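You operate a simulated robot arm through the tools that you are given. There is no shell and no other tool.

You are at the controls of a simulated two-armed robot. One attempt, no reset.

JOB
Pick up the green carton with one hand, pass it to the other hand and put it on the top of the white shaker. Set down upright: green carton.
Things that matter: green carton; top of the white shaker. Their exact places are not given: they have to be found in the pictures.

It is judged by the outcome, as a careful person would: the job done as asked, and still so three seconds after it is handed in. It fails if anything else is knocked over, pushed out of place, dropped, spilled or broken.

ROBOT AND FRAMES
Two 7-joint arms with two-finger parallel grippers on one trunk, on a base that drives. Base frame: it is fixed to the floor where the robot stands at the start and does not move with it; the origin is under the middle of the robot, x ahead of it, y to its left, z up. Readings come in m, degrees, newtons and seconds.
The left shoulder is at the start at [-0.082, 0.119, 0.851], the right one opposite. With the tool pointing down near the work surface each hand reaches from about 0.16 to 0.58 m from the robot's upright axis, wherever it stands, measured 20 degrees to its own side. Places, roughly: top of the white shaker (45x25 cm) [-1.76, 3.32, 0.86]. Payload 3.43 kg a hand.
Tool frame (each hand has its own): the origin (TCP) lies between the finger pads and is the grasp point; the fingertips stand 0.03 m ahead of it; z points along the fingers, y is the line along which they close. Largest opening 0.094 m; finger width 0.028, thickness 0.01; the body of the gripper, 0.05 by 0.096 m, starts 0.055 m behind the TCP.
Orientation is that of the tool frame in the base frame, as [roll, pitch, yaw] about the fixed x, y, z axes, in that order (R = Rz(yaw) Ry(pitch) Rx(roll)). With the fingers straight down and closing along the base's y, the tool's x points along the base's -x, its y along +y and its z along -z.

CONTROLS
- The arms move only by the tool play_rows. It takes "left_targets", "right_targets" or both (then of equal length, played together; a hand with none holds still); each is a list of rows, each an object (a shift or turn left out is 0, a gripper value left out holds the last) with "dp": the shift along the tool's x, y, z in units of 40 mm (1.0 is 40 mm), a list of three; "turn": the turn, a rotation vector about the tool's x, y, z in units of 6 degrees (1.0 is 6 degrees), a list of three; "fingers": the closure, from 0 (fully open) to 1 (shut). In form: [{"dp": [dx, dy, dz], "turn": [ax, ay, az], "fingers": fingers}, ...]. A call has 1 to 20 rows; each row shifts and turns the commanded pose from where the row before left it, along the tool's axes as they then stand. A call with a number of a shift or a turn outside -1 to 1 is refused whole. A row lasts 0.2 s, in which the tool goes at most 0.05 m and 8.6 degrees; a call with a longer step from one row to the next is refused whole, and so is a gripper value outside its range. A pose out of reach is approached as far as the arm can. The call stops where the force on the tool passes 40 N (or 10 N more than at its start, if that is more) or the arm is blocked; 0.2 s more then pass. Each finger travels about 0.153 m/s and halts on what it meets, pressing with about 23 N; the grip force reading is that of the motor and also rises with nothing between the fingers. The clock runs only during rows and for 0.2 s after the last one: add rows that do not move to give the fingers time. The reply holds the time, the measured pose of the TCP, the force on the tool along the base axes, the opening and the grip force, in the units named above and with some noise, with the torque about the TCP (base axes, N m) and any sound that the robot's microphone picked up.
- Cameras (640 x 400 px; columns grow to the right, rows downward): "scene" is now at [0.026, 0.0119, 1.5514]; the picture's right is [0.18, -0.98, 0.00], its down [-0.80, -0.15, -0.58] and it looks along [0.57, 0.10, -0.82] (base axes); focal length 256 px, centre (320, 200). "left" rides on the left gripper at [0.076, -0.014, -0.103] in its tool frame; the picture's right is [0.18, 0.98, 0.00], its down [-0.75, 0.14, -0.64] and it looks along [-0.63, 0.12, 0.77] (tool axes); focal length 243 px, centre (320, 200). "right" rides on the right gripper at [0.076, 0.014, -0.103] in its tool frame; the picture's right is [-0.18, 0.98, 0.00], its down [-0.75, -0.14, -0.64] and it looks along [-0.63, -0.12, 0.77] (tool axes); focal length 243 px, centre (320, 200).
- grab_frame(camera): a new picture of that camera. No time passes.
- lift_body(by): slides the trunk up (or, below 0, down) by that many m; the arms and the scene camera ride with it, the base frame stays. It gives what a move gives, with no picture.
- steer(legs): drives the robot by 1 to 6 legs, each [ahead, left, turn to the left] in m, m and degrees, along the robot's own axes; the way and the turn of a leg run together, so that a leg with both is an arc; at most 1.5 m and 180 degrees a leg. The arms and the cameras ride along, it lands a little off, and it stops where it bumps. It gives what a move gives.
- aim_head(pan, tilt): turns the head with the scene camera to pan (to the left, within 143 degrees either way) and tilt (down, from -29 to 69), counted from straight ahead of the robot. It gives what a move gives.
- locate(camera, pixels): for up to 12 pixels [column, row] of the newest picture of that camera ("zoom" is the newest enlarged one), the place [x, y, z] in the base frame of the surface seen there, good to about 0.002 m. No time passes.
- inspect(camera, box): a new picture of the part [left, top, right, bottom] of that camera's present view, enlarged. No time passes.
- finish_job(): hands the job in; it is judged then, once.

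Open the grippers and draw the arms clear of the work before you hand the job in, unless the task says otherwise.

The tools are called after "Call:" by a JSON object that holds its "method" and its "body". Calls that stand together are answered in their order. play_rows: Moves the arms, as the interface text tells. Its arguments: {"type":"object","properties":{"left_targets":{"type":"array","items":{"type":"object","properties":{"dp":{"type":"array","items":{"type":"number"}},"turn":{"type":"array","items":{"type":"number"}},"fingers":{"type":"number"}}}},"right_targets":{"type":"array","items":{"type":"object","properties":{"dp":{"type":"array","items":{"type":"number"}},"turn":{"type":"array","items":{"type":"number"}},"fingers":{"type":"number"}}}}},"required":[]} The other tools are called the same way: lift_body (by) slides the trunk up or down; steer (legs) drives the base; aim_head (pan, tilt) turns the head that bears the scene camera; grab_frame (camera) takes a picture; locate (camera, pixels) gives the place of the surface under pixels of a picture; inspect (camera, box) takes an enlarged picture of a part of a camera's view; finish_job () hands the job in.

At the start:

```text
t: 0.0
left_position: [0.3527, 0.2459, 1.0859]
left_ee_rot: [-179.9, -0.1, 179.9]
left_wrist_force: [0.8, 0.5, 0.0]
left_wrist_torque: [0.02, 0.0, -0.02]
left_grip_width: 0.094
left_grip_force: 0.1
right_position: [0.287, -0.0774, 1.0488]
right_ee_rot: [179.9, 0.1, 179.8]
right_wrist_force: [0.0, -0.2, -0.1]
right_wrist_torque: [-0.02, 0.01, 0.0]
right_grip_width: 0.0939
right_grip_force: 0.1
trunk travel left (down, up): [-0.275, 0.06]
robot x, y, heading: [0.002, -0.0022, -0.1]
head pan, tilt: [10.5, 54.8]
```

scene: 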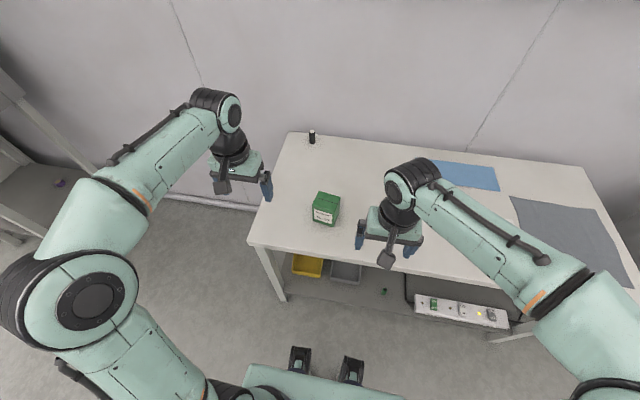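
right: 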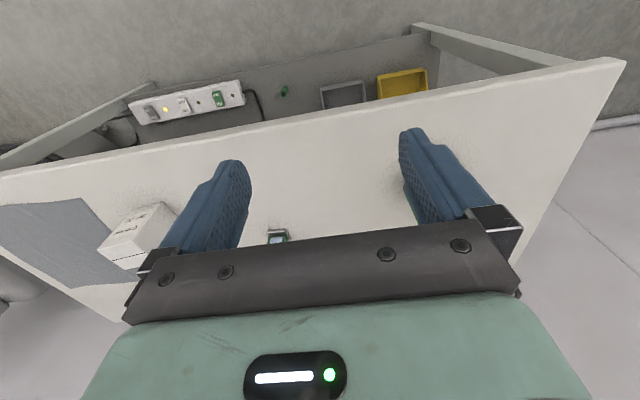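
left: 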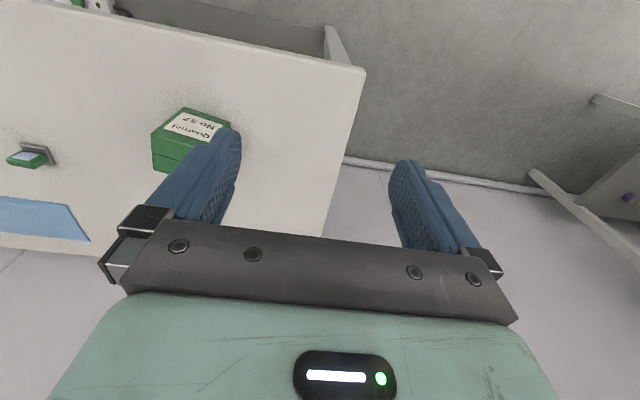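

The scene picture shows a green carton on the near table at about (326,208). I locate points on it and on the table, and enlarge the view.

Call:
{"method": "locate", "body": {"camera": "scene", "pixels": [[326, 198], [318, 193], [341, 197], [335, 212], [314, 207], [324, 216], [335, 225], [313, 220], [290, 220], [311, 135]]}}

Call:
{"method": "inspect", "body": {"camera": "scene", "box": [260, 120, 420, 260]}}

```text
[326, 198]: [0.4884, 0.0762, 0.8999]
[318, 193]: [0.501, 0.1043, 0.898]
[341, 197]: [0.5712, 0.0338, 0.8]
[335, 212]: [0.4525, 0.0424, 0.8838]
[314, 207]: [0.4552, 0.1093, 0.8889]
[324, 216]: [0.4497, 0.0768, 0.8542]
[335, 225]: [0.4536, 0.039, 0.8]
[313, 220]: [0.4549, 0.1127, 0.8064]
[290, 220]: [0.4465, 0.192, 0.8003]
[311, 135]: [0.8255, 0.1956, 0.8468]
```

```text
2.86 times, centred on (340, 190) of scene
```

zoom: 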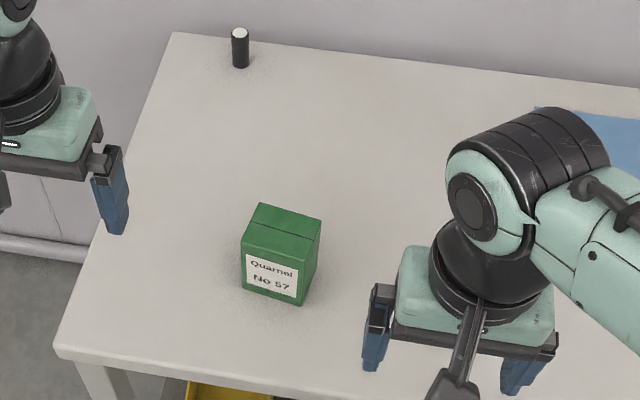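

The carton stands about 0.10 m tall on the table at z 0.80. I locate its edges more exactly in the zoom picture.

Call:
{"method": "locate", "body": {"camera": "zoom", "pixels": [[259, 206], [319, 219], [306, 255], [244, 240], [281, 230], [300, 302], [244, 287], [272, 275], [312, 265], [250, 255], [305, 292], [240, 62]]}}

Call:
{"method": "aim_head", "body": {"pan": 118, "tilt": 15}}

Call:
{"method": "grab_frame", "body": {"camera": "scene"}}

```text
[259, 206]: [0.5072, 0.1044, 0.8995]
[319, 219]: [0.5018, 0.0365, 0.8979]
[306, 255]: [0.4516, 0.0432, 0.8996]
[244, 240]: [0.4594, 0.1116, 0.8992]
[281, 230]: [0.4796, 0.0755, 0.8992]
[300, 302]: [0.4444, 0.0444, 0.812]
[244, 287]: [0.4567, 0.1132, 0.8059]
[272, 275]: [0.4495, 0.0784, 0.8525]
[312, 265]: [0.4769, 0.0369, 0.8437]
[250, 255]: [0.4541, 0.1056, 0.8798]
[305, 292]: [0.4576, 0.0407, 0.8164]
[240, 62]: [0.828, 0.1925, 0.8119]
```

```text
t: 1.9
left_position: [0.3518, 0.2473, 1.0857]
left_ee_rot: [-179.9, 0.0, -180.0]
left_wrist_force: [0.4, 0.3, 0.0]
left_wrist_torque: [-0.01, 0.0, 0.02]
left_grip_width: 0.0937
left_grip_force: 0.0
right_position: [0.288, -0.0772, 1.0488]
right_ee_rot: [179.9, 0.1, 179.9]
right_wrist_force: [0.2, 0.4, 0.5]
right_wrist_torque: [-0.01, -0.02, -0.01]
right_grip_width: 0.0942
right_grip_force: 0.1
trunk travel left (down, up): [-0.275, 0.06]
robot x, y, heading: [0.001, -0.0011, -0.0]
head pan, tilt: [118.0, 15.0]
```

```text
taken
```

scene: 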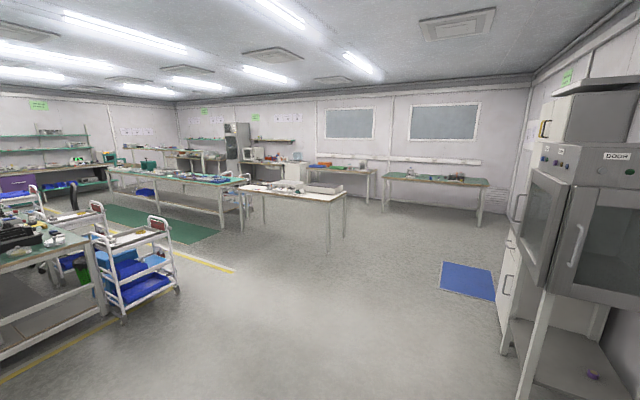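

The table at about (295,190) lies in the direction of the shaker. I enlarge that area.

Call:
{"method": "inspect", "body": {"camera": "scene", "box": [220, 150, 380, 250]}}

Call:
{"method": "inspect", "body": {"camera": "scene", "box": [260, 165, 356, 225]}}

```text
4.00 times, centred on (300, 200) of scene
```

zoom: 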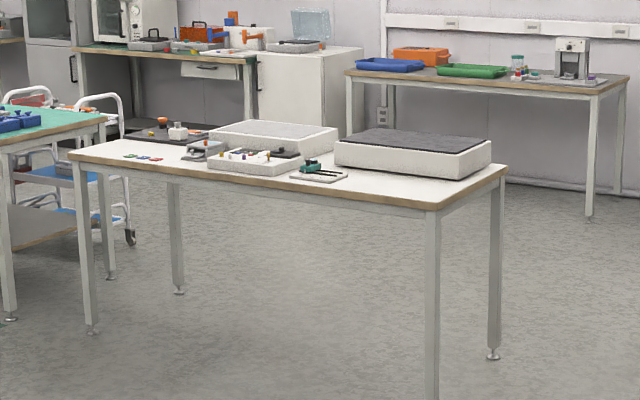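

```text
6.67 times, centred on (308, 195) of scene
```

zoom: 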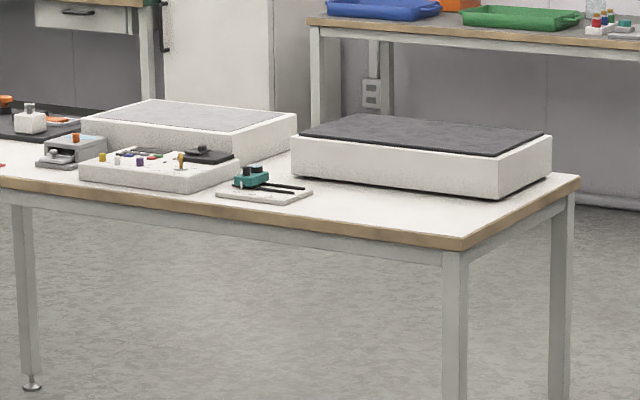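

Two box-shaped devices appear: one with a light-grey top (left) and one with a dark top (right). I locate both.

Call:
{"method": "locate", "body": {"camera": "zoom", "pixels": [[425, 132], [310, 131], [497, 153], [545, 136], [365, 116], [190, 115], [85, 117], [245, 130], [296, 116], [150, 100], [462, 240], [575, 180]]}}

```text
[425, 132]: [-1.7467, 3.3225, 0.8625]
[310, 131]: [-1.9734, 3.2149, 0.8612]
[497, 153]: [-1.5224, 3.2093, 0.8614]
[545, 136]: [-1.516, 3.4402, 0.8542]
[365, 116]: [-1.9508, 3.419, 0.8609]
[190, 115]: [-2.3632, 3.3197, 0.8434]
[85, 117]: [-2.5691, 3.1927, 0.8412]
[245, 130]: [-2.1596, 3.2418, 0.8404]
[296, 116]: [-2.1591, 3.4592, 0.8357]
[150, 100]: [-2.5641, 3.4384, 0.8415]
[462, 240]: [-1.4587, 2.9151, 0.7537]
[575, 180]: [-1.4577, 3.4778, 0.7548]
```

The given place matches the dark-topped white box: x −1.98…−1.52, y 3.20…3.45, top z 0.862, on a table whose end edge is at x −1.458. Next I look back at the near table and also survey the floor on the way.

Call:
{"method": "locate", "body": {"camera": "scene", "pixels": [[440, 290], [495, 300], [500, 345], [180, 290], [235, 270], [325, 250], [345, 237], [520, 395], [243, 232], [320, 330]]}}

Call:
{"method": "aim_head", "body": {"pan": 0, "tilt": 45}}

Call:
{"method": "grab_frame", "body": {"camera": "scene"}}

```text
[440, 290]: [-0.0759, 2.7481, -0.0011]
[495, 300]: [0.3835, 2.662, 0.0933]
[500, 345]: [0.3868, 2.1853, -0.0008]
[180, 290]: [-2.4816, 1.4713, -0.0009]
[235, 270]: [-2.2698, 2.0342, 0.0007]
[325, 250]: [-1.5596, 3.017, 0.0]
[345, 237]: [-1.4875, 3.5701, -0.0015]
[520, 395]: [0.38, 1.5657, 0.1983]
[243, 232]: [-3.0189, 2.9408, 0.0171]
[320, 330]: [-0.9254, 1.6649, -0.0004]
```

```text
t: 3.8
left_position: [0.3523, 0.2461, 1.087]
left_ee_rot: [-180.0, 0.1, 180.0]
left_wrist_force: [1.2, -0.9, -0.1]
left_wrist_torque: [-0.01, -0.01, -0.04]
left_grip_width: 0.0938
left_grip_force: 0.1
right_position: [0.2874, -0.0791, 1.0488]
right_ee_rot: [179.9, 0.1, 179.9]
right_wrist_force: [-0.6, 0.2, -0.1]
right_wrist_torque: [0.03, -0.04, -0.02]
right_grip_width: 0.0938
right_grip_force: 0.0
trunk travel left (down, up): [-0.275, 0.06]
robot x, y, heading: [0.0017, 0.0016, -0.0]
head pan, tilt: [0.0, 45.0]
```

```text
taken
```

scene: 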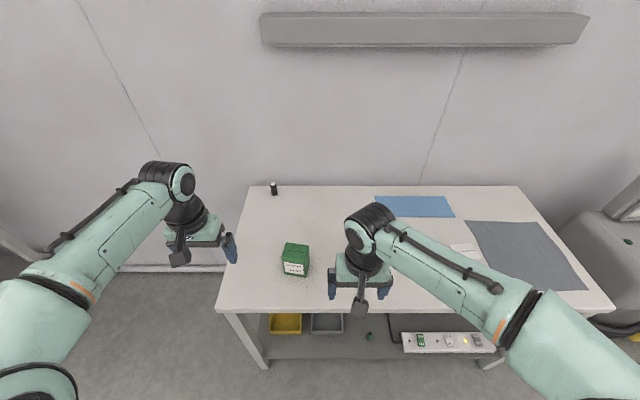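

The table is clear around the carton (295,260). I locate the table's near edge and the left edge.

Call:
{"method": "locate", "body": {"camera": "scene", "pixels": [[225, 303], [300, 305], [245, 200], [273, 190], [463, 248], [480, 310], [235, 250], [388, 380]]}}

Call:
{"method": "play_rows", "body": {"left_targets": [{"turn": [0, 0, 1], "fingers": 0}, {"turn": [0, 0, 1]}, {"turn": [0, 0, 1]}, {"turn": [0, 0, 1]}, {"turn": [0, 0, 1]}], "right_targets": [{"turn": [0, 0, -1], "fingers": 0}, {"turn": [0, 0, -1]}, {"turn": [0, 0, -1]}, {"turn": [0, 0, -1]}, {"turn": [0, 0, -1]}]}}

```text
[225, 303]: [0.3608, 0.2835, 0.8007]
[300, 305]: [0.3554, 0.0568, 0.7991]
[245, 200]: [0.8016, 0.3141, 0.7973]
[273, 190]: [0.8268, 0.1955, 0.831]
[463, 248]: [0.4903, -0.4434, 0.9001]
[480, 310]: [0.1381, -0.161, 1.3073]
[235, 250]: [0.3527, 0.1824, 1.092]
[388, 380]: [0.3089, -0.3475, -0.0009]
```

```text
t: 5.0
left_position: [0.3518, 0.2471, 1.0867]
left_ee_rot: [179.9, -0.1, 150.0]
left_wrist_force: [0.4, -0.9, -1.0]
left_wrist_torque: [0.01, 0.01, 0.01]
left_grip_width: 0.094
left_grip_force: 0.1
right_position: [0.2876, -0.0781, 1.0487]
right_ee_rot: [180.0, 0.1, -150.0]
right_wrist_force: [1.0, -0.1, 0.6]
right_wrist_torque: [0.0, -0.01, 0.02]
right_grip_width: 0.0941
right_grip_force: 0.0
trunk travel left (down, up): [-0.275, 0.06]
robot x, y, heading: [0.0013, 0.0012, 0.0]
head pan, tilt: [0.0, 45.0]
```

The yaw turns work well for both hands. I go on: left to yaw 83.5° (to match the carton's −6.5° yaw), right to −90°.

Call:
{"method": "play_rows", "body": {"left_targets": [{"turn": [0, 0, 0.924]}, {"turn": [0, 0, 0.924]}, {"turn": [0, 0, 0.924]}, {"turn": [0, 0, 0.924]}, {"turn": [0, 0, 0.924]}, {"turn": [0, 0, 0.924]}, {"turn": [0, 0, 0.924]}, {"turn": [0, 0, 0.924]}, {"turn": [0, 0, 0.924]}, {"turn": [0, 0, 0.924]}, {"turn": [0, 0, 0.924]}, {"turn": [0, 0, 0.924]}, {}], "right_targets": [{"turn": [0, 0, -0.833]}, {"turn": [0, 0, -0.833]}, {"turn": [0, 0, -0.833]}, {"turn": [0, 0, -0.833]}, {"turn": [0, 0, -0.833]}, {"turn": [0, 0, -0.833]}, {"turn": [0, 0, -0.833]}, {"turn": [0, 0, -0.833]}, {"turn": [0, 0, -0.833]}, {"turn": [0, 0, -0.833]}, {"turn": [0, 0, -0.833]}, {"turn": [0, 0, -0.833]}, {}]}}

```text
t: 7.8
left_position: [0.3514, 0.2467, 1.0861]
left_ee_rot: [-180.0, -0.1, 83.5]
left_wrist_force: [0.3, 0.1, -0.5]
left_wrist_torque: [-0.03, 0.04, -0.01]
left_grip_width: 0.094
left_grip_force: 0.0
right_position: [0.2869, -0.0787, 1.049]
right_ee_rot: [-179.8, 0.1, -90.0]
right_wrist_force: [0.8, 0.2, 0.0]
right_wrist_torque: [0.01, 0.01, 0.0]
right_grip_width: 0.094
right_grip_force: 0.1
trunk travel left (down, up): [-0.275, 0.06]
robot x, y, heading: [-0.0013, -0.0024, -0.1]
head pan, tilt: [0.0, 45.0]
```

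Both at the planned yaw. Now I tilt both tools 45° inward (left pointing to −y, right pointing to +y).

Call:
{"method": "play_rows", "body": {"left_targets": [{"turn": [0, -0.9375, 0]}, {"turn": [0, -0.9375, 0]}, {"turn": [0, -0.9375, 0]}, {"turn": [0, -0.9375, 0]}, {"turn": [0, -0.9375, 0]}, {"turn": [0, -0.9375, 0]}, {"turn": [0, -0.9375, 0]}, {"turn": [0, -0.9375, 0]}, {}], "right_targets": [{"turn": [0, -0.9375, 0]}, {"turn": [0, -0.9375, 0]}, {"turn": [0, -0.9375, 0]}, {"turn": [0, -0.9375, 0]}, {"turn": [0, -0.9375, 0]}, {"turn": [0, -0.9375, 0]}, {"turn": [0, -0.9375, 0]}, {"turn": [0, -0.9375, 0]}, {}]}}

Call:
{"method": "grab_frame", "body": {"camera": "scene"}}

Call:
{"method": "grab_frame", "body": {"camera": "left"}}

```text
t: 9.8
left_position: [0.3515, 0.247, 1.0868]
left_ee_rot: [-180.0, 44.9, 83.6]
left_wrist_force: [0.3, -0.2, 0.3]
left_wrist_torque: [-0.02, -0.01, 0.01]
left_grip_width: 0.0941
left_grip_force: 0.0
right_position: [0.287, -0.0786, 1.0489]
right_ee_rot: [-180.0, 45.1, -89.9]
right_wrist_force: [0.1, 0.1, 0.3]
right_wrist_torque: [-0.01, 0.0, 0.02]
right_grip_width: 0.094
right_grip_force: 0.1
trunk travel left (down, up): [-0.275, 0.06]
robot x, y, heading: [0.0002, 0.0012, -0.2]
head pan, tilt: [0.0, 45.0]
```

```text
taken
```

scene: 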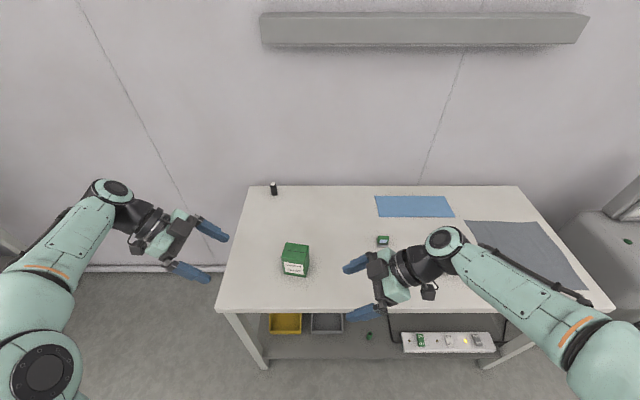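

```text
taken
```

left: 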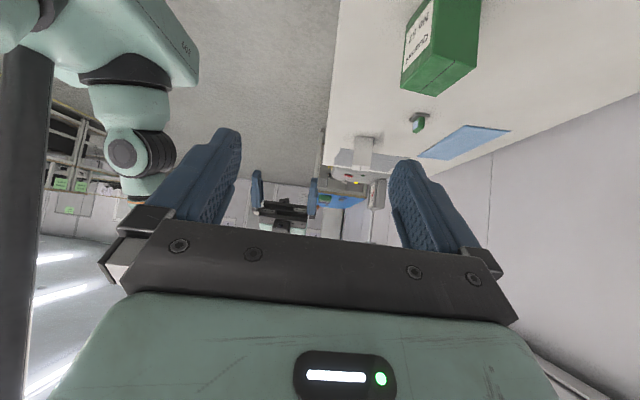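

The tilted poses are reachable. I take a closer look at the carton to refine its pose before approaching.

Call:
{"method": "inspect", "body": {"camera": "scene", "box": [255, 225, 335, 275]}}

```text
8.00 times, centred on (295, 250) of scene
```

zoom: 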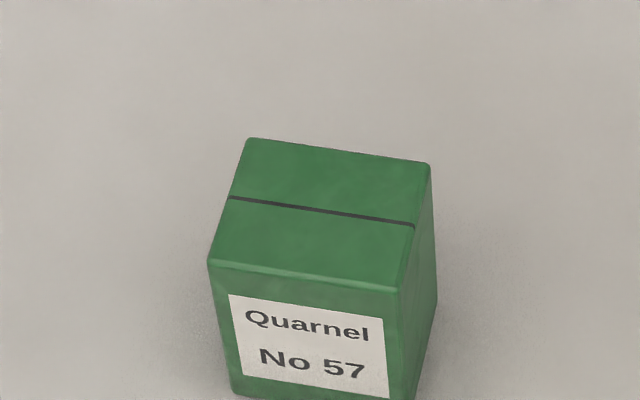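

Call:
{"method": "locate", "body": {"camera": "zoom", "pixels": [[249, 142], [427, 166], [396, 285], [212, 260], [232, 197], [413, 224], [320, 215], [305, 155], [300, 270], [220, 290], [395, 310]]}}

```text
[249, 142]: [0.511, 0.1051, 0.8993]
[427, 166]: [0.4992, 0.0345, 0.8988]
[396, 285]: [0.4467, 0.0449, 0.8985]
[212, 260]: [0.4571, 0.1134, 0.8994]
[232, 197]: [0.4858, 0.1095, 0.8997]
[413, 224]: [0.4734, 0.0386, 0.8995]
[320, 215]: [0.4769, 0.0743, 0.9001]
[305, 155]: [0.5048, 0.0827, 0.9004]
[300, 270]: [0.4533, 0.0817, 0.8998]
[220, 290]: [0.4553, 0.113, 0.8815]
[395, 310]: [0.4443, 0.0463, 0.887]
```

Refined: carton centre ≈ (0.4785, 0.0745), yaw ≈ −9.5°, about 0.07 × 0.054 × 0.10 m. I turn the left hand 3° more and move it to a pre-grasp point 0.12 m back along its approach line.

Call:
{"method": "play_rows", "body": {"left_targets": [{"turn": [0.354, 0, 0.354]}, {"dp": [0.253, 0.48, 0.436]}, {"dp": [0.253, 0.48, 0.436]}, {"dp": [0.253, 0.48, 0.436]}, {"dp": [0.253, 0.48, 0.436]}, {"dp": [0.253, 0.48, 0.436]}, {"dp": [0.253, 0.48, 0.436]}, {"dp": [0.253, 0.48, 0.436]}, {"dp": [0.253, 0.48, 0.436]}, {}]}}

Call:
{"method": "grab_frame", "body": {"camera": "left"}}

Call:
{"method": "grab_frame", "body": {"camera": "scene"}}

```text
t: 12.0
left_position: [0.4962, 0.1808, 0.9304]
left_ee_rot: [-179.9, 44.9, 80.4]
left_wrist_force: [0.7, 0.0, -0.3]
left_wrist_torque: [0.0, 0.01, -0.01]
left_grip_width: 0.094
left_grip_force: 0.0
right_position: [0.2871, -0.0769, 1.0497]
right_ee_rot: [-179.8, 44.9, -90.1]
right_wrist_force: [0.1, -0.1, 0.9]
right_wrist_torque: [-0.02, 0.01, 0.02]
right_grip_width: 0.0939
right_grip_force: 0.1
trunk travel left (down, up): [-0.275, 0.06]
robot x, y, heading: [-0.0005, -0.0002, -0.0]
head pan, tilt: [0.0, 45.0]
```

```text
taken
```

left: 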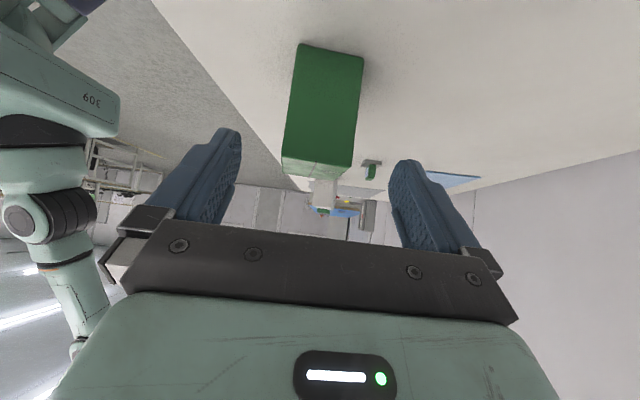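

```text
taken
```

scene: 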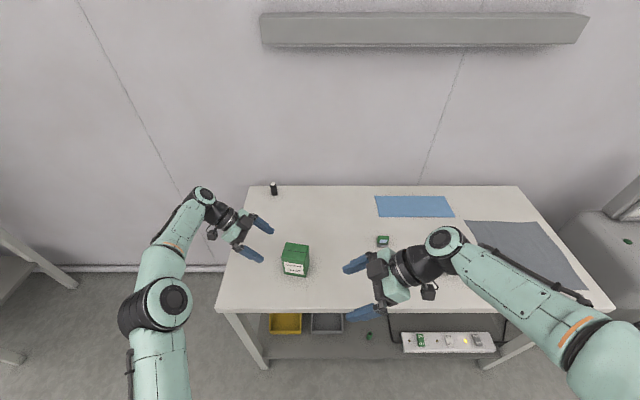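

The carton sits midway between the fingers in the left picture. I check its faces with the left camera for a final alignment.

Call:
{"method": "locate", "body": {"camera": "left", "pixels": [[305, 48], [360, 62], [286, 155], [348, 162], [322, 110], [285, 168], [350, 172], [300, 100], [350, 110]]}}

Call:
{"method": "inspect", "body": {"camera": "left", "box": [240, 20, 400, 120]}}

```text
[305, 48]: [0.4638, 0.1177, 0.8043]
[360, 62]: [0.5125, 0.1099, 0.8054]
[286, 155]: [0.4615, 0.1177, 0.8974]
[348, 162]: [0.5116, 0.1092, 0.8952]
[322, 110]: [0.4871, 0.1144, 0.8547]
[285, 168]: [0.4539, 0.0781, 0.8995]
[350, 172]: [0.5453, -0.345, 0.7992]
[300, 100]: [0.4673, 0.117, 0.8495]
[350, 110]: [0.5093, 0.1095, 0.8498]
```

```text
4.00 times, centred on (320, 70) of left
```

zoom: 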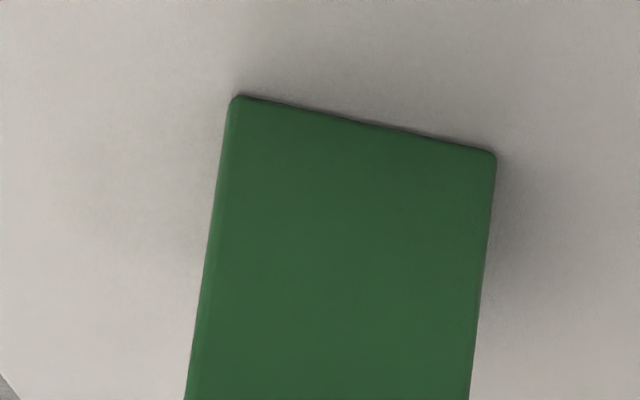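

Left-camera readings put the carton centre within 2 mm of the estimate (side face at y'≈0.040). I advance 0.118 m along the tool axis with the fingers open.

Call:
{"method": "play_rows", "body": {"left_targets": [{"dp": [0.005, 0.004, 0.42]}, {"dp": [0.005, 0.004, 0.42]}, {"dp": [0.005, 0.004, 0.42]}, {"dp": [0.005, 0.004, 0.42]}, {"dp": [0.005, 0.004, 0.42]}, {"dp": [0.005, 0.004, 0.42]}, {"dp": [0.005, 0.004, 0.428]}, {}]}}

Call:
{"method": "grab_frame", "body": {"camera": "left"}}

Call:
{"method": "inspect", "body": {"camera": "scene", "box": [220, 190, 380, 290]}}

```text
t: 13.8
left_position: [0.4849, 0.0983, 0.8462]
left_ee_rot: [-180.0, 45.0, 80.5]
left_wrist_force: [0.1, 0.3, 0.2]
left_wrist_torque: [-0.02, 0.02, 0.03]
left_grip_width: 0.094
left_grip_force: 0.0
right_position: [0.2882, -0.0781, 1.0486]
right_ee_rot: [-179.9, 45.1, -89.9]
right_wrist_force: [-0.6, 0.0, 0.5]
right_wrist_torque: [-0.03, 0.01, -0.02]
right_grip_width: 0.0937
right_grip_force: 0.0
trunk travel left (down, up): [-0.275, 0.06]
robot x, y, heading: [0.003, 0.0001, 0.0]
head pan, tilt: [0.0, 45.0]
```

```text
taken
```

left: 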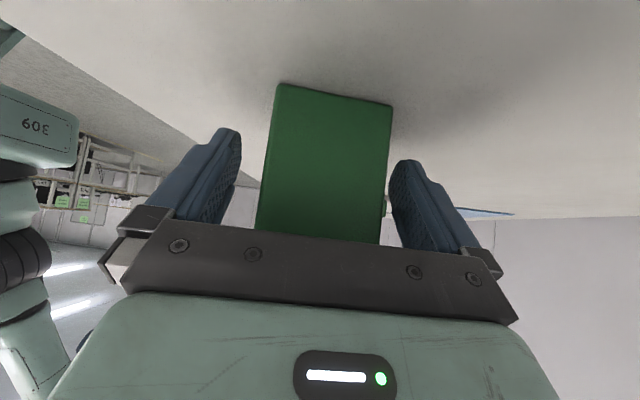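

```text
4.00 times, centred on (300, 240) of scene
```

zoom: 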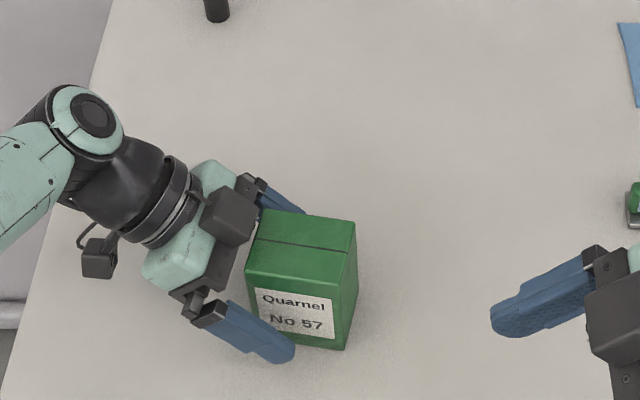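

The fingers straddle the carton evenly in both pictures. A dark block sits on the gripper's upper side at zoom (228,215); I locate it for later clearance and then close the left fingers.

Call:
{"method": "locate", "body": {"camera": "zoom", "pixels": [[228, 195], [250, 195], [210, 200], [250, 235], [228, 225], [225, 240], [205, 175], [180, 290], [95, 260], [245, 185]]}}

Call:
{"method": "play_rows", "body": {"left_targets": [{"fingers": 0.3}, {"fingers": 0.5}, {"fingers": 1}, {"fingers": 1}, {"fingers": 1}, {"fingers": 1}]}}

Call:
{"method": "grab_frame", "body": {"camera": "left"}}

```text
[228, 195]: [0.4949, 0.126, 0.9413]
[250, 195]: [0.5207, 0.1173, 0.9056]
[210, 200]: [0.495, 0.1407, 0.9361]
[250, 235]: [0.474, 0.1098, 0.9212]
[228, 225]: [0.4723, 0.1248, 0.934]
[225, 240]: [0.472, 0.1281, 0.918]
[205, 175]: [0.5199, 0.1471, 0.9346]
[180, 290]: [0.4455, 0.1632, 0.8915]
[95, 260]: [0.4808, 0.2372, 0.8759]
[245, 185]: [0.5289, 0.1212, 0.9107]
```

```text
t: 15.2
left_position: [0.4836, 0.0986, 0.8473]
left_ee_rot: [179.9, 45.0, 80.5]
left_wrist_force: [0.5, -1.5, 0.8]
left_wrist_torque: [0.05, 0.01, 0.03]
left_grip_width: 0.0643
left_grip_force: 23.0
right_position: [0.2879, -0.0786, 1.0487]
right_ee_rot: [-179.9, 45.1, -89.9]
right_wrist_force: [0.5, -0.6, 1.0]
right_wrist_torque: [0.03, 0.02, 0.02]
right_grip_width: 0.0941
right_grip_force: 0.0
trunk travel left (down, up): [-0.275, 0.06]
robot x, y, heading: [0.0002, 0.0005, 0.0]
head pan, tilt: [0.0, 45.0]
```

```text
taken
```

left: 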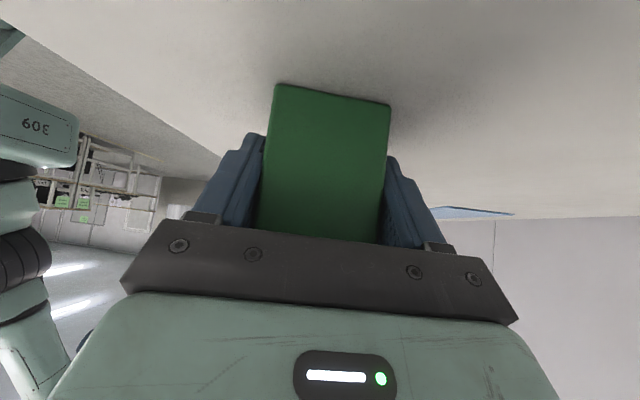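

Grip closed at 0.064 m with 23 N. I lift straight up slowly 0.06 m first and check the carton stays put in the hand.

Call:
{"method": "play_rows", "body": {"left_targets": [{"dp": [-0.15, 0, -0.15]}, {"dp": [-0.25, 0, -0.25]}, {"dp": [-0.3, 0, -0.3]}, {"dp": [-0.36, 0, -0.36]}, {}]}}

Call:
{"method": "grab_frame", "body": {"camera": "left"}}

Call:
{"method": "inspect", "body": {"camera": "scene", "box": [220, 190, 380, 290]}}

```text
t: 16.4
left_position: [0.4845, 0.0984, 0.905]
left_ee_rot: [-179.9, 45.0, 80.6]
left_wrist_force: [0.2, -0.2, -1.0]
left_wrist_torque: [0.02, 0.03, 0.03]
left_grip_width: 0.0641
left_grip_force: 23.0
right_position: [0.2873, -0.0771, 1.0484]
right_ee_rot: [-179.9, 44.9, -89.9]
right_wrist_force: [-0.7, 0.5, -0.5]
right_wrist_torque: [0.02, -0.01, 0.01]
right_grip_width: 0.0938
right_grip_force: 0.1
trunk travel left (down, up): [-0.275, 0.06]
robot x, y, heading: [0.0015, -0.0018, -0.2]
head pan, tilt: [0.0, 45.0]
```

```text
taken
```

left: 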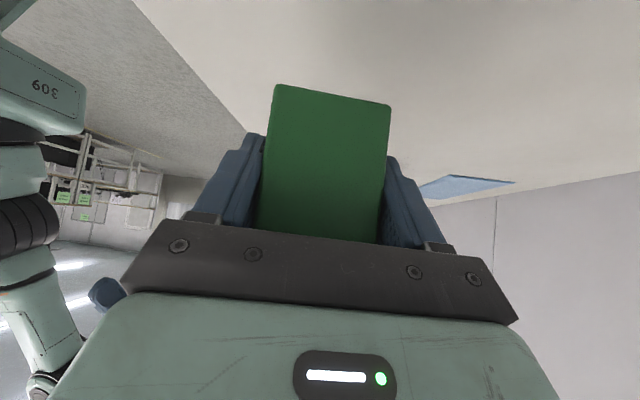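

```text
4.00 times, centred on (300, 240) of scene
```

zoom: 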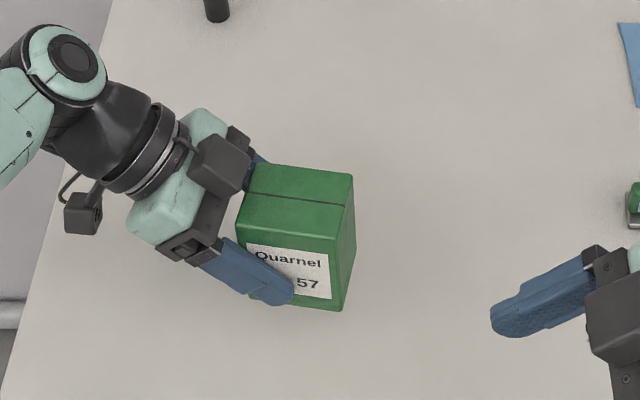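

The carton rises without slipping. I raise it to about z 1.06, bring it to the front middle and square it with the robot (yaw +9.5°).

Call:
{"method": "play_rows", "body": {"left_targets": [{"dp": [-0.3, -0.1, -0.15]}, {"dp": [-0.45, -0.176, -0.216]}, {"dp": [-0.45, -0.176, -0.216]}, {"dp": [-0.45, -0.176, -0.216]}, {"dp": [-0.45, -0.176, -0.216]}, {"dp": [-0.45, -0.176, -0.216]}, {"dp": [-0.45, -0.176, -0.216]}, {"dp": [-0.45, -0.176, -0.216]}, {"dp": [-0.165, -0.08, -0.063]}, {"turn": [-0.4, 0, -0.4]}, {"turn": [-0.4, 0, -0.4]}, {"turn": [-0.32, 0, -0.32]}, {}], "right_targets": [{"dp": [-0.44, 0, -0.416]}, {"dp": [-0.44, 0, -0.416]}, {"dp": [-0.44, 0, -0.416]}, {"dp": [-0.44, 0, -0.416]}, {"dp": [-0.44, 0, -0.416]}, {}, {}, {}, {}, {}, {}, {}, {}]}}

Call:
{"method": "grab_frame", "body": {"camera": "scene"}}

Call:
{"method": "grab_frame", "body": {"camera": "right"}}

```text
t: 19.2
left_position: [0.4203, 0.0549, 1.0566]
left_ee_rot: [-180.0, 45.0, 90.1]
left_wrist_force: [-0.7, 0.3, -1.8]
left_wrist_torque: [-0.01, -0.01, 0.02]
left_grip_width: 0.0642
left_grip_force: 22.5
right_position: [0.2884, -0.0749, 1.1711]
right_ee_rot: [-179.9, 45.1, -90.0]
right_wrist_force: [-0.3, 0.4, 0.4]
right_wrist_torque: [0.02, 0.02, -0.01]
right_grip_width: 0.0939
right_grip_force: 0.0
trunk travel left (down, up): [-0.275, 0.06]
robot x, y, heading: [-0.001, -0.0028, -0.0]
head pan, tilt: [0.0, 45.0]
```

```text
taken
```

scene: 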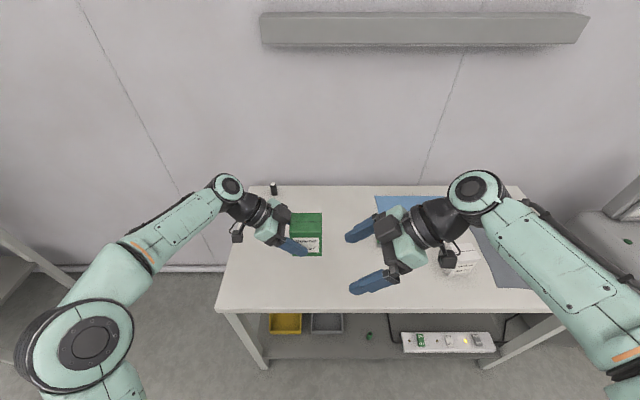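

```text
taken
```

right: 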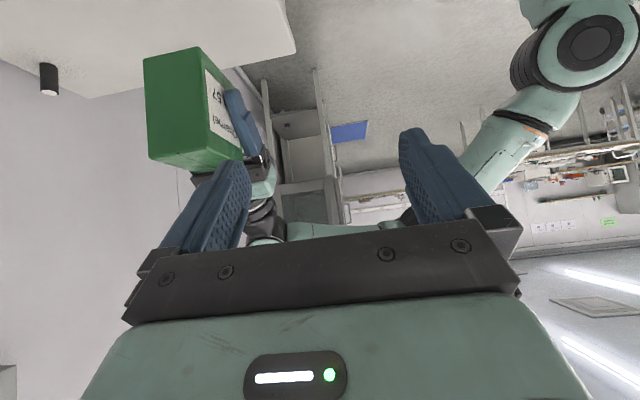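

The carton is held upright at (307,233) in the scene picture. I measure its present place and tilt before bringing in the right hand.

Call:
{"method": "inspect", "body": {"camera": "scene", "box": [258, 195, 354, 255]}}

```text
6.67 times, centred on (306, 225) of scene
```

zoom: 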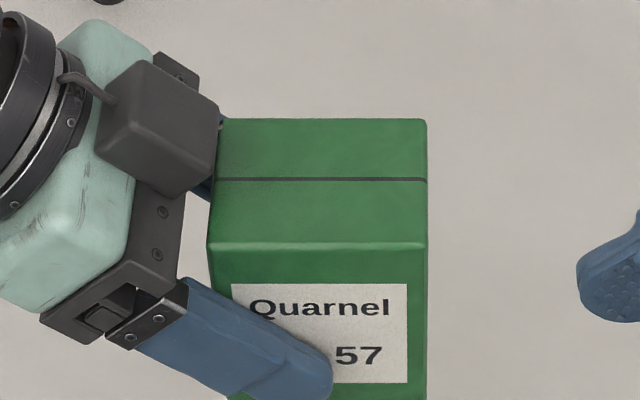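

Call:
{"method": "locate", "body": {"camera": "zoom", "pixels": [[424, 122], [424, 240], [215, 240], [222, 122], [320, 180], [420, 260], [420, 390], [215, 265], [320, 260], [320, 125], [325, 375], [300, 345]]}}

```text
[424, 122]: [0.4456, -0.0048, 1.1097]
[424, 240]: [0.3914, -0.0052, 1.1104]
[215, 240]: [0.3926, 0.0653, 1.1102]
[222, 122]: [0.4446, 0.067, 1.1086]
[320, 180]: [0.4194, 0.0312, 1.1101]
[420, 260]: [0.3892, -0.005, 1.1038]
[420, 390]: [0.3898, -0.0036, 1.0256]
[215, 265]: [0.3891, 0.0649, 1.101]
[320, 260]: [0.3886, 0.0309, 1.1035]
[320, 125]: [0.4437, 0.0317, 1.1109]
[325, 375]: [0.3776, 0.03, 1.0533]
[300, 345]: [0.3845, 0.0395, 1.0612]
```

Carton centre is at (0.419, 0.031, 1.0605), upright. I move the right hand sideways to its pre-grasp at x 0.4195, still 0.12 m back along its approach.

Call:
{"method": "play_rows", "body": {"right_targets": [{"dp": [0, -0.4, 0.005]}, {"dp": [0, -0.575, 0.005]}, {"dp": [0, -0.575, 0.005]}, {"dp": [0, -0.575, 0.005]}, {"dp": [0, -0.575, 0.005]}, {"dp": [0, -0.578, 0.005]}, {}, {}]}}

Call:
{"method": "grab_frame", "body": {"camera": "right"}}

Call:
{"method": "grab_frame", "body": {"camera": "scene"}}

```text
t: 21.0
left_position: [0.4199, 0.0558, 1.0566]
left_ee_rot: [-179.9, 45.0, 89.9]
left_wrist_force: [-0.6, 0.9, -1.3]
left_wrist_torque: [0.03, -0.02, 0.02]
left_grip_width: 0.0638
left_grip_force: 22.7
right_position: [0.4184, -0.0727, 1.1693]
right_ee_rot: [-179.9, 45.0, -90.0]
right_wrist_force: [0.2, 0.3, -0.6]
right_wrist_torque: [0.02, -0.01, 0.02]
right_grip_width: 0.0941
right_grip_force: 0.0
trunk travel left (down, up): [-0.275, 0.06]
robot x, y, heading: [-0.0003, -0.003, -0.0]
head pan, tilt: [0.0, 45.0]
```

```text
taken
```

right: 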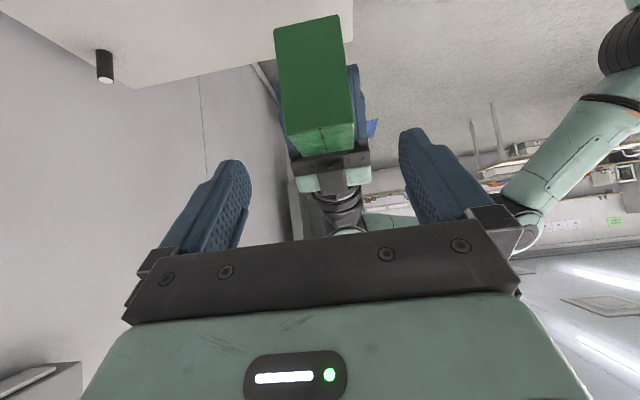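

```text
taken
```

scene: 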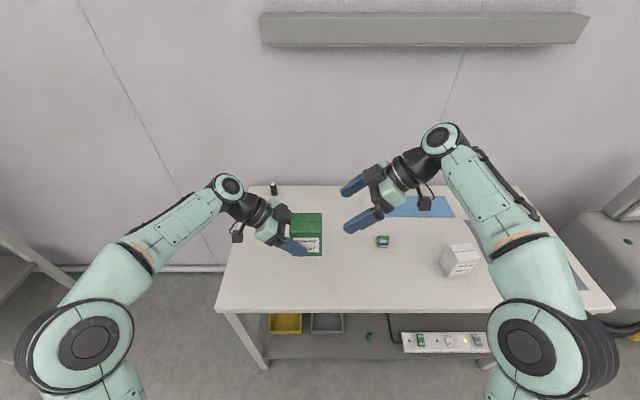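

Right hand is aligned with the carton (between the fingers at (318,90) in the right picture). I advance 0.08 m and check.

Call:
{"method": "play_rows", "body": {"right_targets": [{"dp": [0, 0, 0.4]}, {"dp": [0, 0, 0.4]}, {"dp": [0, 0, 0.4]}, {"dp": [0, 0, 0.4]}, {"dp": [0, 0, 0.4]}, {}]}}

Call:
{"method": "grab_frame", "body": {"camera": "right"}}

Call:
{"method": "inspect", "body": {"camera": "scene", "box": [240, 150, 400, 250]}}

```text
t: 22.4
left_position: [0.4201, 0.0557, 1.0577]
left_ee_rot: [-180.0, 45.0, 90.0]
left_wrist_force: [0.9, 0.6, -1.6]
left_wrist_torque: [0.06, 0.03, 0.0]
left_grip_width: 0.0641
left_grip_force: 22.9
right_position: [0.4191, -0.0173, 1.112]
right_ee_rot: [-179.9, 45.0, -89.9]
right_wrist_force: [0.5, 0.1, -0.1]
right_wrist_torque: [0.01, -0.03, 0.0]
right_grip_width: 0.0941
right_grip_force: 0.0
trunk travel left (down, up): [-0.275, 0.06]
robot x, y, heading: [-0.0003, -0.0012, 0.2]
head pan, tilt: [0.0, 45.0]
```

```text
taken
```

right: 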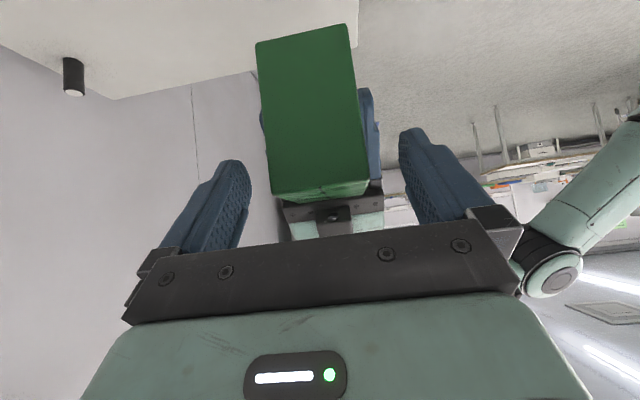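

```text
4.00 times, centred on (320, 200) of scene
```

zoom: 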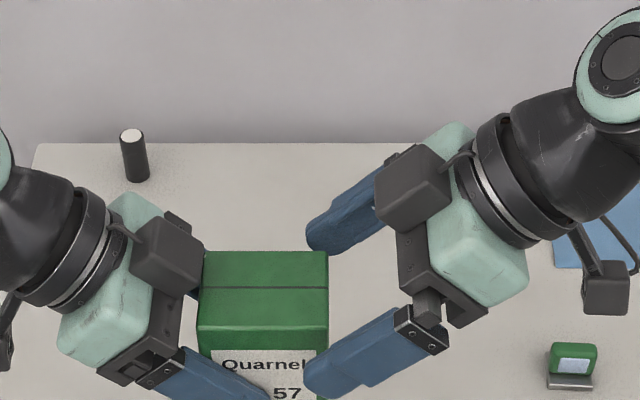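

Clearances look fine: right front finger will pass in front of the carton, about 8 mm clear of the left finger. I advance the last 0.039 m.

Call:
{"method": "play_rows", "body": {"right_targets": [{"dp": [0, 0, 0.32]}, {"dp": [0, 0, 0.32]}, {"dp": [0, 0, 0.32]}, {}]}}

Call:
{"method": "inspect", "body": {"camera": "scene", "box": [240, 170, 400, 270]}}

Call:
{"method": "grab_frame", "body": {"camera": "right"}}

```text
t: 23.4
left_position: [0.4211, 0.055, 1.0567]
left_ee_rot: [-180.0, 45.0, 90.0]
left_wrist_force: [-1.1, 0.3, -1.9]
left_wrist_torque: [0.03, 0.01, 0.01]
left_grip_width: 0.0641
left_grip_force: 23.0
right_position: [0.4183, 0.0102, 1.086]
right_ee_rot: [-179.9, 45.0, -90.0]
right_wrist_force: [0.5, 0.0, 0.8]
right_wrist_torque: [0.03, -0.02, -0.03]
right_grip_width: 0.0941
right_grip_force: 0.0
trunk travel left (down, up): [-0.275, 0.06]
robot x, y, heading: [0.0015, 0.0006, -0.0]
head pan, tilt: [0.0, 45.0]
```

```text
4.00 times, centred on (320, 220) of scene
```

zoom: 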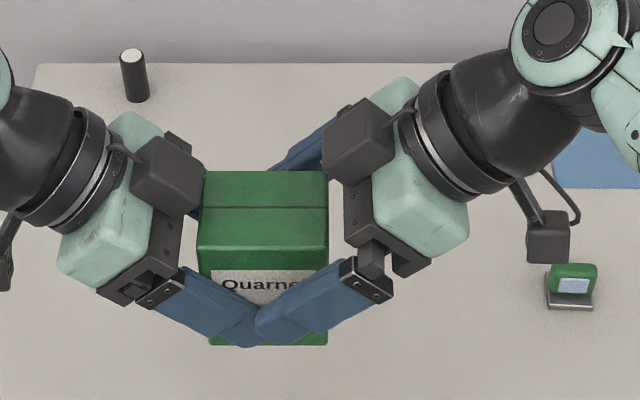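

```text
taken
```

right: 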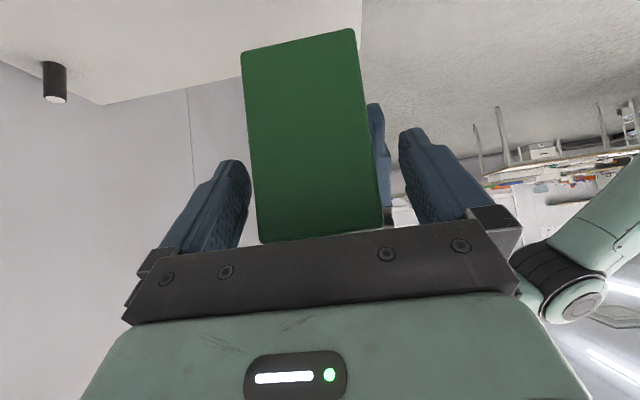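

Both hands straddle the carton. Before closing, I check the real gap between the two front fingertips with locate on the zoom picture.

Call:
{"method": "locate", "body": {"camera": "zoom", "pixels": [[262, 318], [264, 335], [275, 340], [290, 330], [250, 335], [240, 343], [248, 318], [240, 305], [225, 315], [300, 290], [325, 265]]}}

Call:
{"method": "inspect", "body": {"camera": "scene", "box": [280, 220, 344, 260]}}

```text
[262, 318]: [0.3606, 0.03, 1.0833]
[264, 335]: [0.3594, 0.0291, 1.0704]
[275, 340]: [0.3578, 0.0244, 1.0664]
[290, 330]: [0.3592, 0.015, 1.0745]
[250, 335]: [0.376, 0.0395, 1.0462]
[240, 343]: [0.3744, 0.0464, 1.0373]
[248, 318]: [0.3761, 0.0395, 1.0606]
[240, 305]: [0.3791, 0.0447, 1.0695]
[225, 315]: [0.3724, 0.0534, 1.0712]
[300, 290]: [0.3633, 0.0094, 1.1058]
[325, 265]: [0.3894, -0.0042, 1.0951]
```

```text
10.00 times, centred on (312, 240) of scene
```

zoom: 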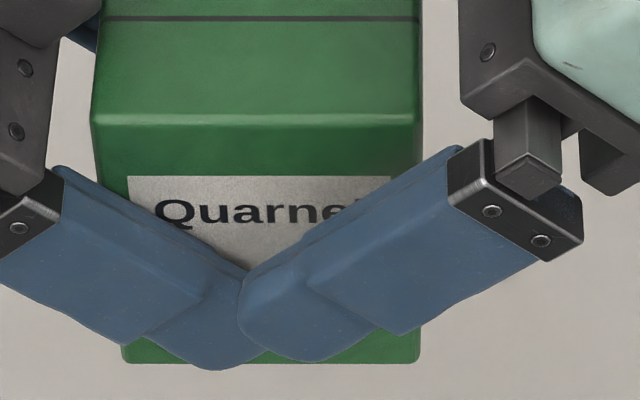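

The right fingertip (z−y ≥ 1.04) stays about 9 mm clear of the left finger's edge (z−y ≤ 1.025). I close the right fingers while the left still holds.

Call:
{"method": "play_rows", "body": {"right_targets": [{"fingers": 0.2}, {"fingers": 0.3}, {"fingers": 0.4}, {"fingers": 1}, {"fingers": 1}, {"fingers": 1}, {"fingers": 1}]}}

Call:
{"method": "inspect", "body": {"camera": "scene", "box": [260, 190, 372, 260]}}

Call:
{"method": "grab_frame", "body": {"camera": "right"}}

```text
t: 25.0
left_position: [0.4205, 0.0551, 1.0566]
left_ee_rot: [-180.0, 44.9, 90.1]
left_wrist_force: [-11.5, -0.5, 0.3]
left_wrist_torque: [0.07, -0.3, -0.32]
left_grip_width: 0.0639
left_grip_force: 23.4
right_position: [0.4192, 0.0091, 1.0863]
right_ee_rot: [-179.7, 45.1, -90.0]
right_wrist_force: [12.2, 0.7, 0.5]
right_wrist_torque: [-0.06, -0.05, -0.21]
right_grip_width: 0.0638
right_grip_force: 22.4
trunk travel left (down, up): [-0.275, 0.06]
robot x, y, heading: [0.0046, 0.0008, -0.1]
head pan, tilt: [0.0, 45.0]
```

```text
5.71 times, centred on (316, 225) of scene
```

zoom: 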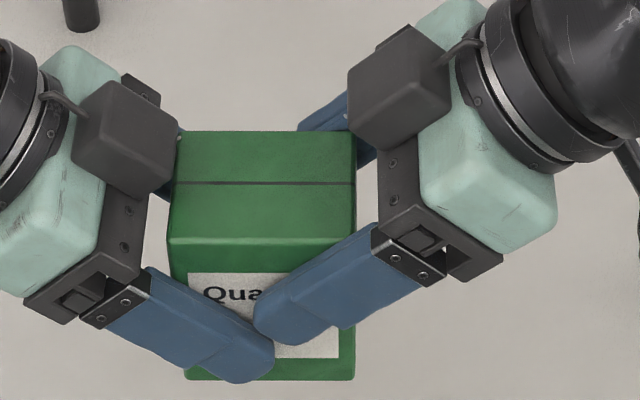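

```text
taken
```

right: 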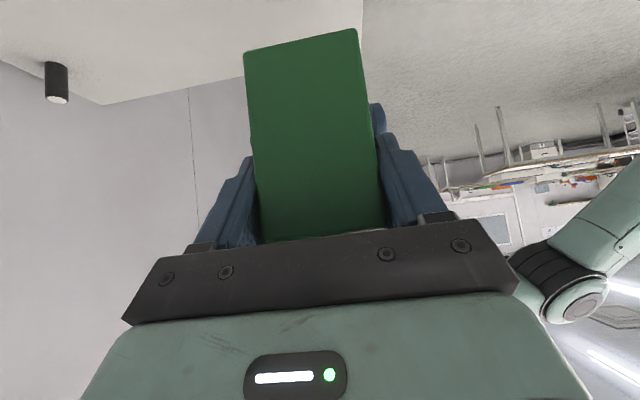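

Both hold: right grip 0.064 m at 22 N, with about 12 N of mutual push along x. I relieve it by shifting the right hand ~1 mm in +x.

Call:
{"method": "play_rows", "body": {"right_targets": [{"dp": [0, -0.025, 0]}, {}]}}

```text
t: 25.6
left_position: [0.4207, 0.0544, 1.0573]
left_ee_rot: [-179.9, 45.1, 90.0]
left_wrist_force: [-9.5, -1.4, -0.6]
left_wrist_torque: [0.1, -0.04, -0.26]
left_grip_width: 0.0641
left_grip_force: 23.0
right_position: [0.4196, 0.0101, 1.086]
right_ee_rot: [-179.8, 44.9, -90.1]
right_wrist_force: [9.7, 2.4, -0.4]
right_wrist_torque: [-0.02, -0.25, -0.23]
right_grip_width: 0.0641
right_grip_force: 22.8
trunk travel left (down, up): [-0.275, 0.06]
robot x, y, heading: [-0.0009, -0.0036, 0.1]
head pan, tilt: [0.0, 45.0]
```

The push fell by ~2 N per mm; I shift another 3 mm the same way.

Call:
{"method": "play_rows", "body": {"right_targets": [{"dp": [0, -0.04, 0]}, {"dp": [0, -0.035, 0]}, {}]}}

```text
t: 26.4
left_position: [0.4217, 0.0561, 1.0563]
left_ee_rot: [180.0, 44.9, 90.2]
left_wrist_force: [6.6, -0.7, -2.5]
left_wrist_torque: [0.02, 0.64, 0.04]
left_grip_width: 0.0642
left_grip_force: 23.1
right_position: [0.4208, 0.0121, 1.0862]
right_ee_rot: [179.8, 44.9, -89.9]
right_wrist_force: [-7.4, 0.7, 1.1]
right_wrist_torque: [0.1, -0.43, 0.23]
right_grip_width: 0.0642
right_grip_force: 23.1
trunk travel left (down, up): [-0.275, 0.06]
robot x, y, heading: [0.0031, 0.0003, -0.2]
head pan, tilt: [0.0, 45.0]
```

Slightly overshot (−7 N); I go back 1.2 mm.

Call:
{"method": "play_rows", "body": {"right_targets": [{"dp": [0, 0.03, 0]}, {}]}}

```text
t: 27.0
left_position: [0.4206, 0.0546, 1.0564]
left_ee_rot: [179.9, 44.8, 90.1]
left_wrist_force: [9.1, 1.1, -4.4]
left_wrist_torque: [0.03, -0.16, 0.08]
left_grip_width: 0.064
left_grip_force: 23.1
right_position: [0.4199, 0.0107, 1.0859]
right_ee_rot: [179.9, 45.1, -90.1]
right_wrist_force: [-7.9, -1.9, 3.0]
right_wrist_torque: [0.09, 0.39, 0.26]
right_grip_width: 0.0643
right_grip_force: 22.9
trunk travel left (down, up): [-0.275, 0.06]
robot x, y, heading: [-0.001, 0.0007, -0.3]
head pan, tilt: [0.0, 45.0]
```

The residual push is only ~8 N, small. I open the left fingers while the right holds the carton.

Call:
{"method": "play_rows", "body": {"left_targets": [{"fingers": 0.25}, {"fingers": 0.15}, {"fingers": 0}, {"fingers": 0}, {"fingers": 0}]}}

Call:
{"method": "inspect", "body": {"camera": "scene", "box": [260, 190, 372, 260]}}

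Call:
{"method": "grab_frame", "body": {"camera": "left"}}

```text
t: 28.2
left_position: [0.4205, 0.055, 1.0568]
left_ee_rot: [-180.0, 45.1, 89.9]
left_wrist_force: [-0.7, -0.4, -0.7]
left_wrist_torque: [0.02, 0.0, -0.02]
left_grip_width: 0.0941
left_grip_force: 0.0
right_position: [0.4222, 0.0107, 1.085]
right_ee_rot: [-179.8, 45.0, -90.1]
right_wrist_force: [-0.8, -0.7, -0.2]
right_wrist_torque: [-0.07, 0.0, -0.01]
right_grip_width: 0.0641
right_grip_force: 23.1
trunk travel left (down, up): [-0.275, 0.06]
robot x, y, heading: [-0.0037, -0.0027, -0.2]
head pan, tilt: [0.0, 45.0]
```

```text
5.71 times, centred on (316, 225) of scene
```

zoom: 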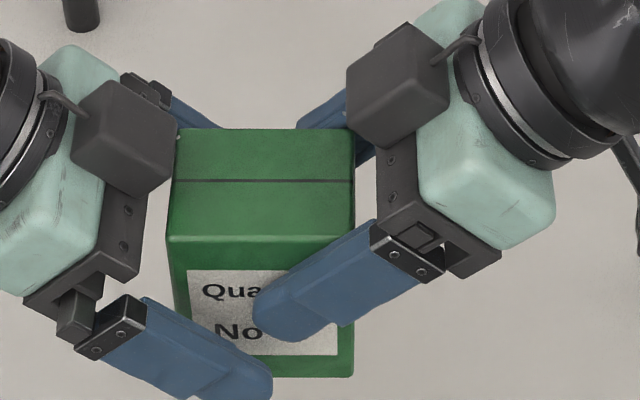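

```text
taken
```

left: 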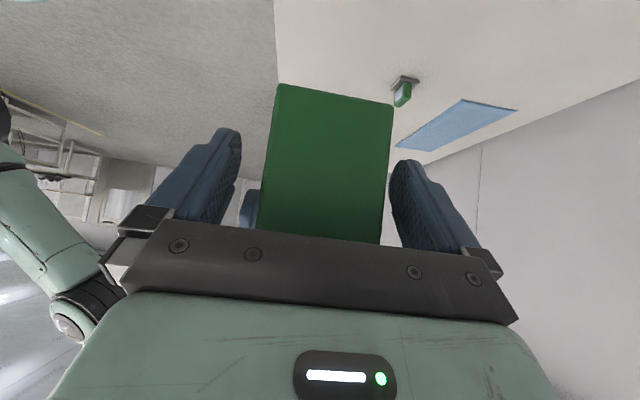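

The right hand alone holds the carton (23 N, steady). I withdraw the left hand back along its own axis and then outwards.

Call:
{"method": "play_rows", "body": {"left_targets": [{"dp": [0, 0, -0.3]}, {"dp": [0, 0, -0.5]}, {"dp": [0, 0, -0.6]}, {"dp": [0, 0, -0.6]}, {"dp": [0, 0, -0.6]}, {"dp": [0, 0, -0.6]}, {"dp": [0.4, -0.5, -0.3]}, {"dp": [0.4, -0.5, -0.3]}, {"dp": [0.4, -0.5, -0.3]}, {"dp": [0.3, -0.5, -0.1]}, {}]}}

Call:
{"method": "grab_frame", "body": {"camera": "scene"}}

Call:
{"method": "grab_frame", "body": {"camera": "right"}}

```text
t: 30.6
left_position: [0.34, 0.2154, 1.1338]
left_ee_rot: [-180.0, 45.1, 89.9]
left_wrist_force: [0.5, 0.4, 0.4]
left_wrist_torque: [0.0, -0.03, 0.0]
left_grip_width: 0.094
left_grip_force: 0.1
right_position: [0.4206, 0.01, 1.0839]
right_ee_rot: [-179.9, 45.0, -90.0]
right_wrist_force: [-0.3, -0.3, 0.6]
right_wrist_torque: [-0.04, 0.0, 0.0]
right_grip_width: 0.064
right_grip_force: 23.1
trunk travel left (down, up): [-0.275, 0.06]
robot x, y, heading: [0.0018, -0.0012, 0.0]
head pan, tilt: [0.0, 45.0]
```

```text
taken
```

scene: 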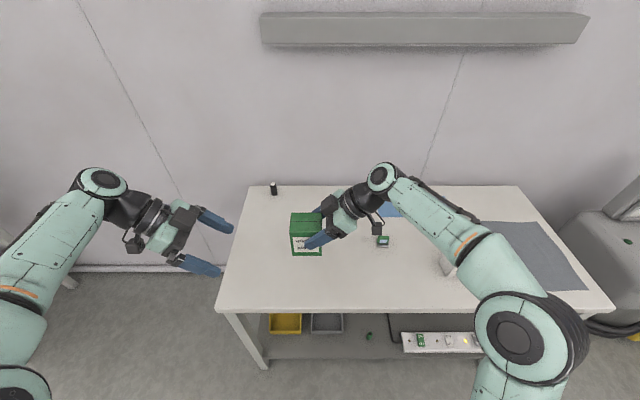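

```text
taken
```

right: 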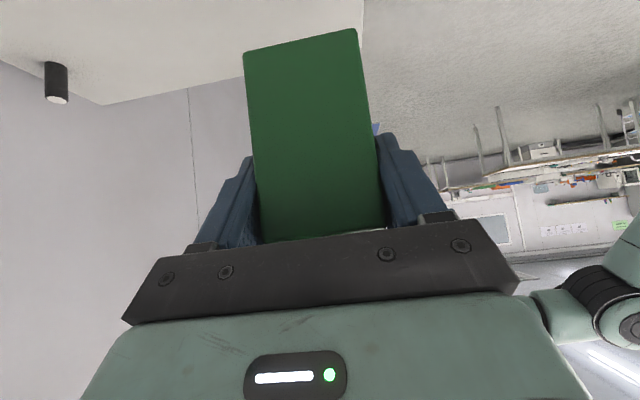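

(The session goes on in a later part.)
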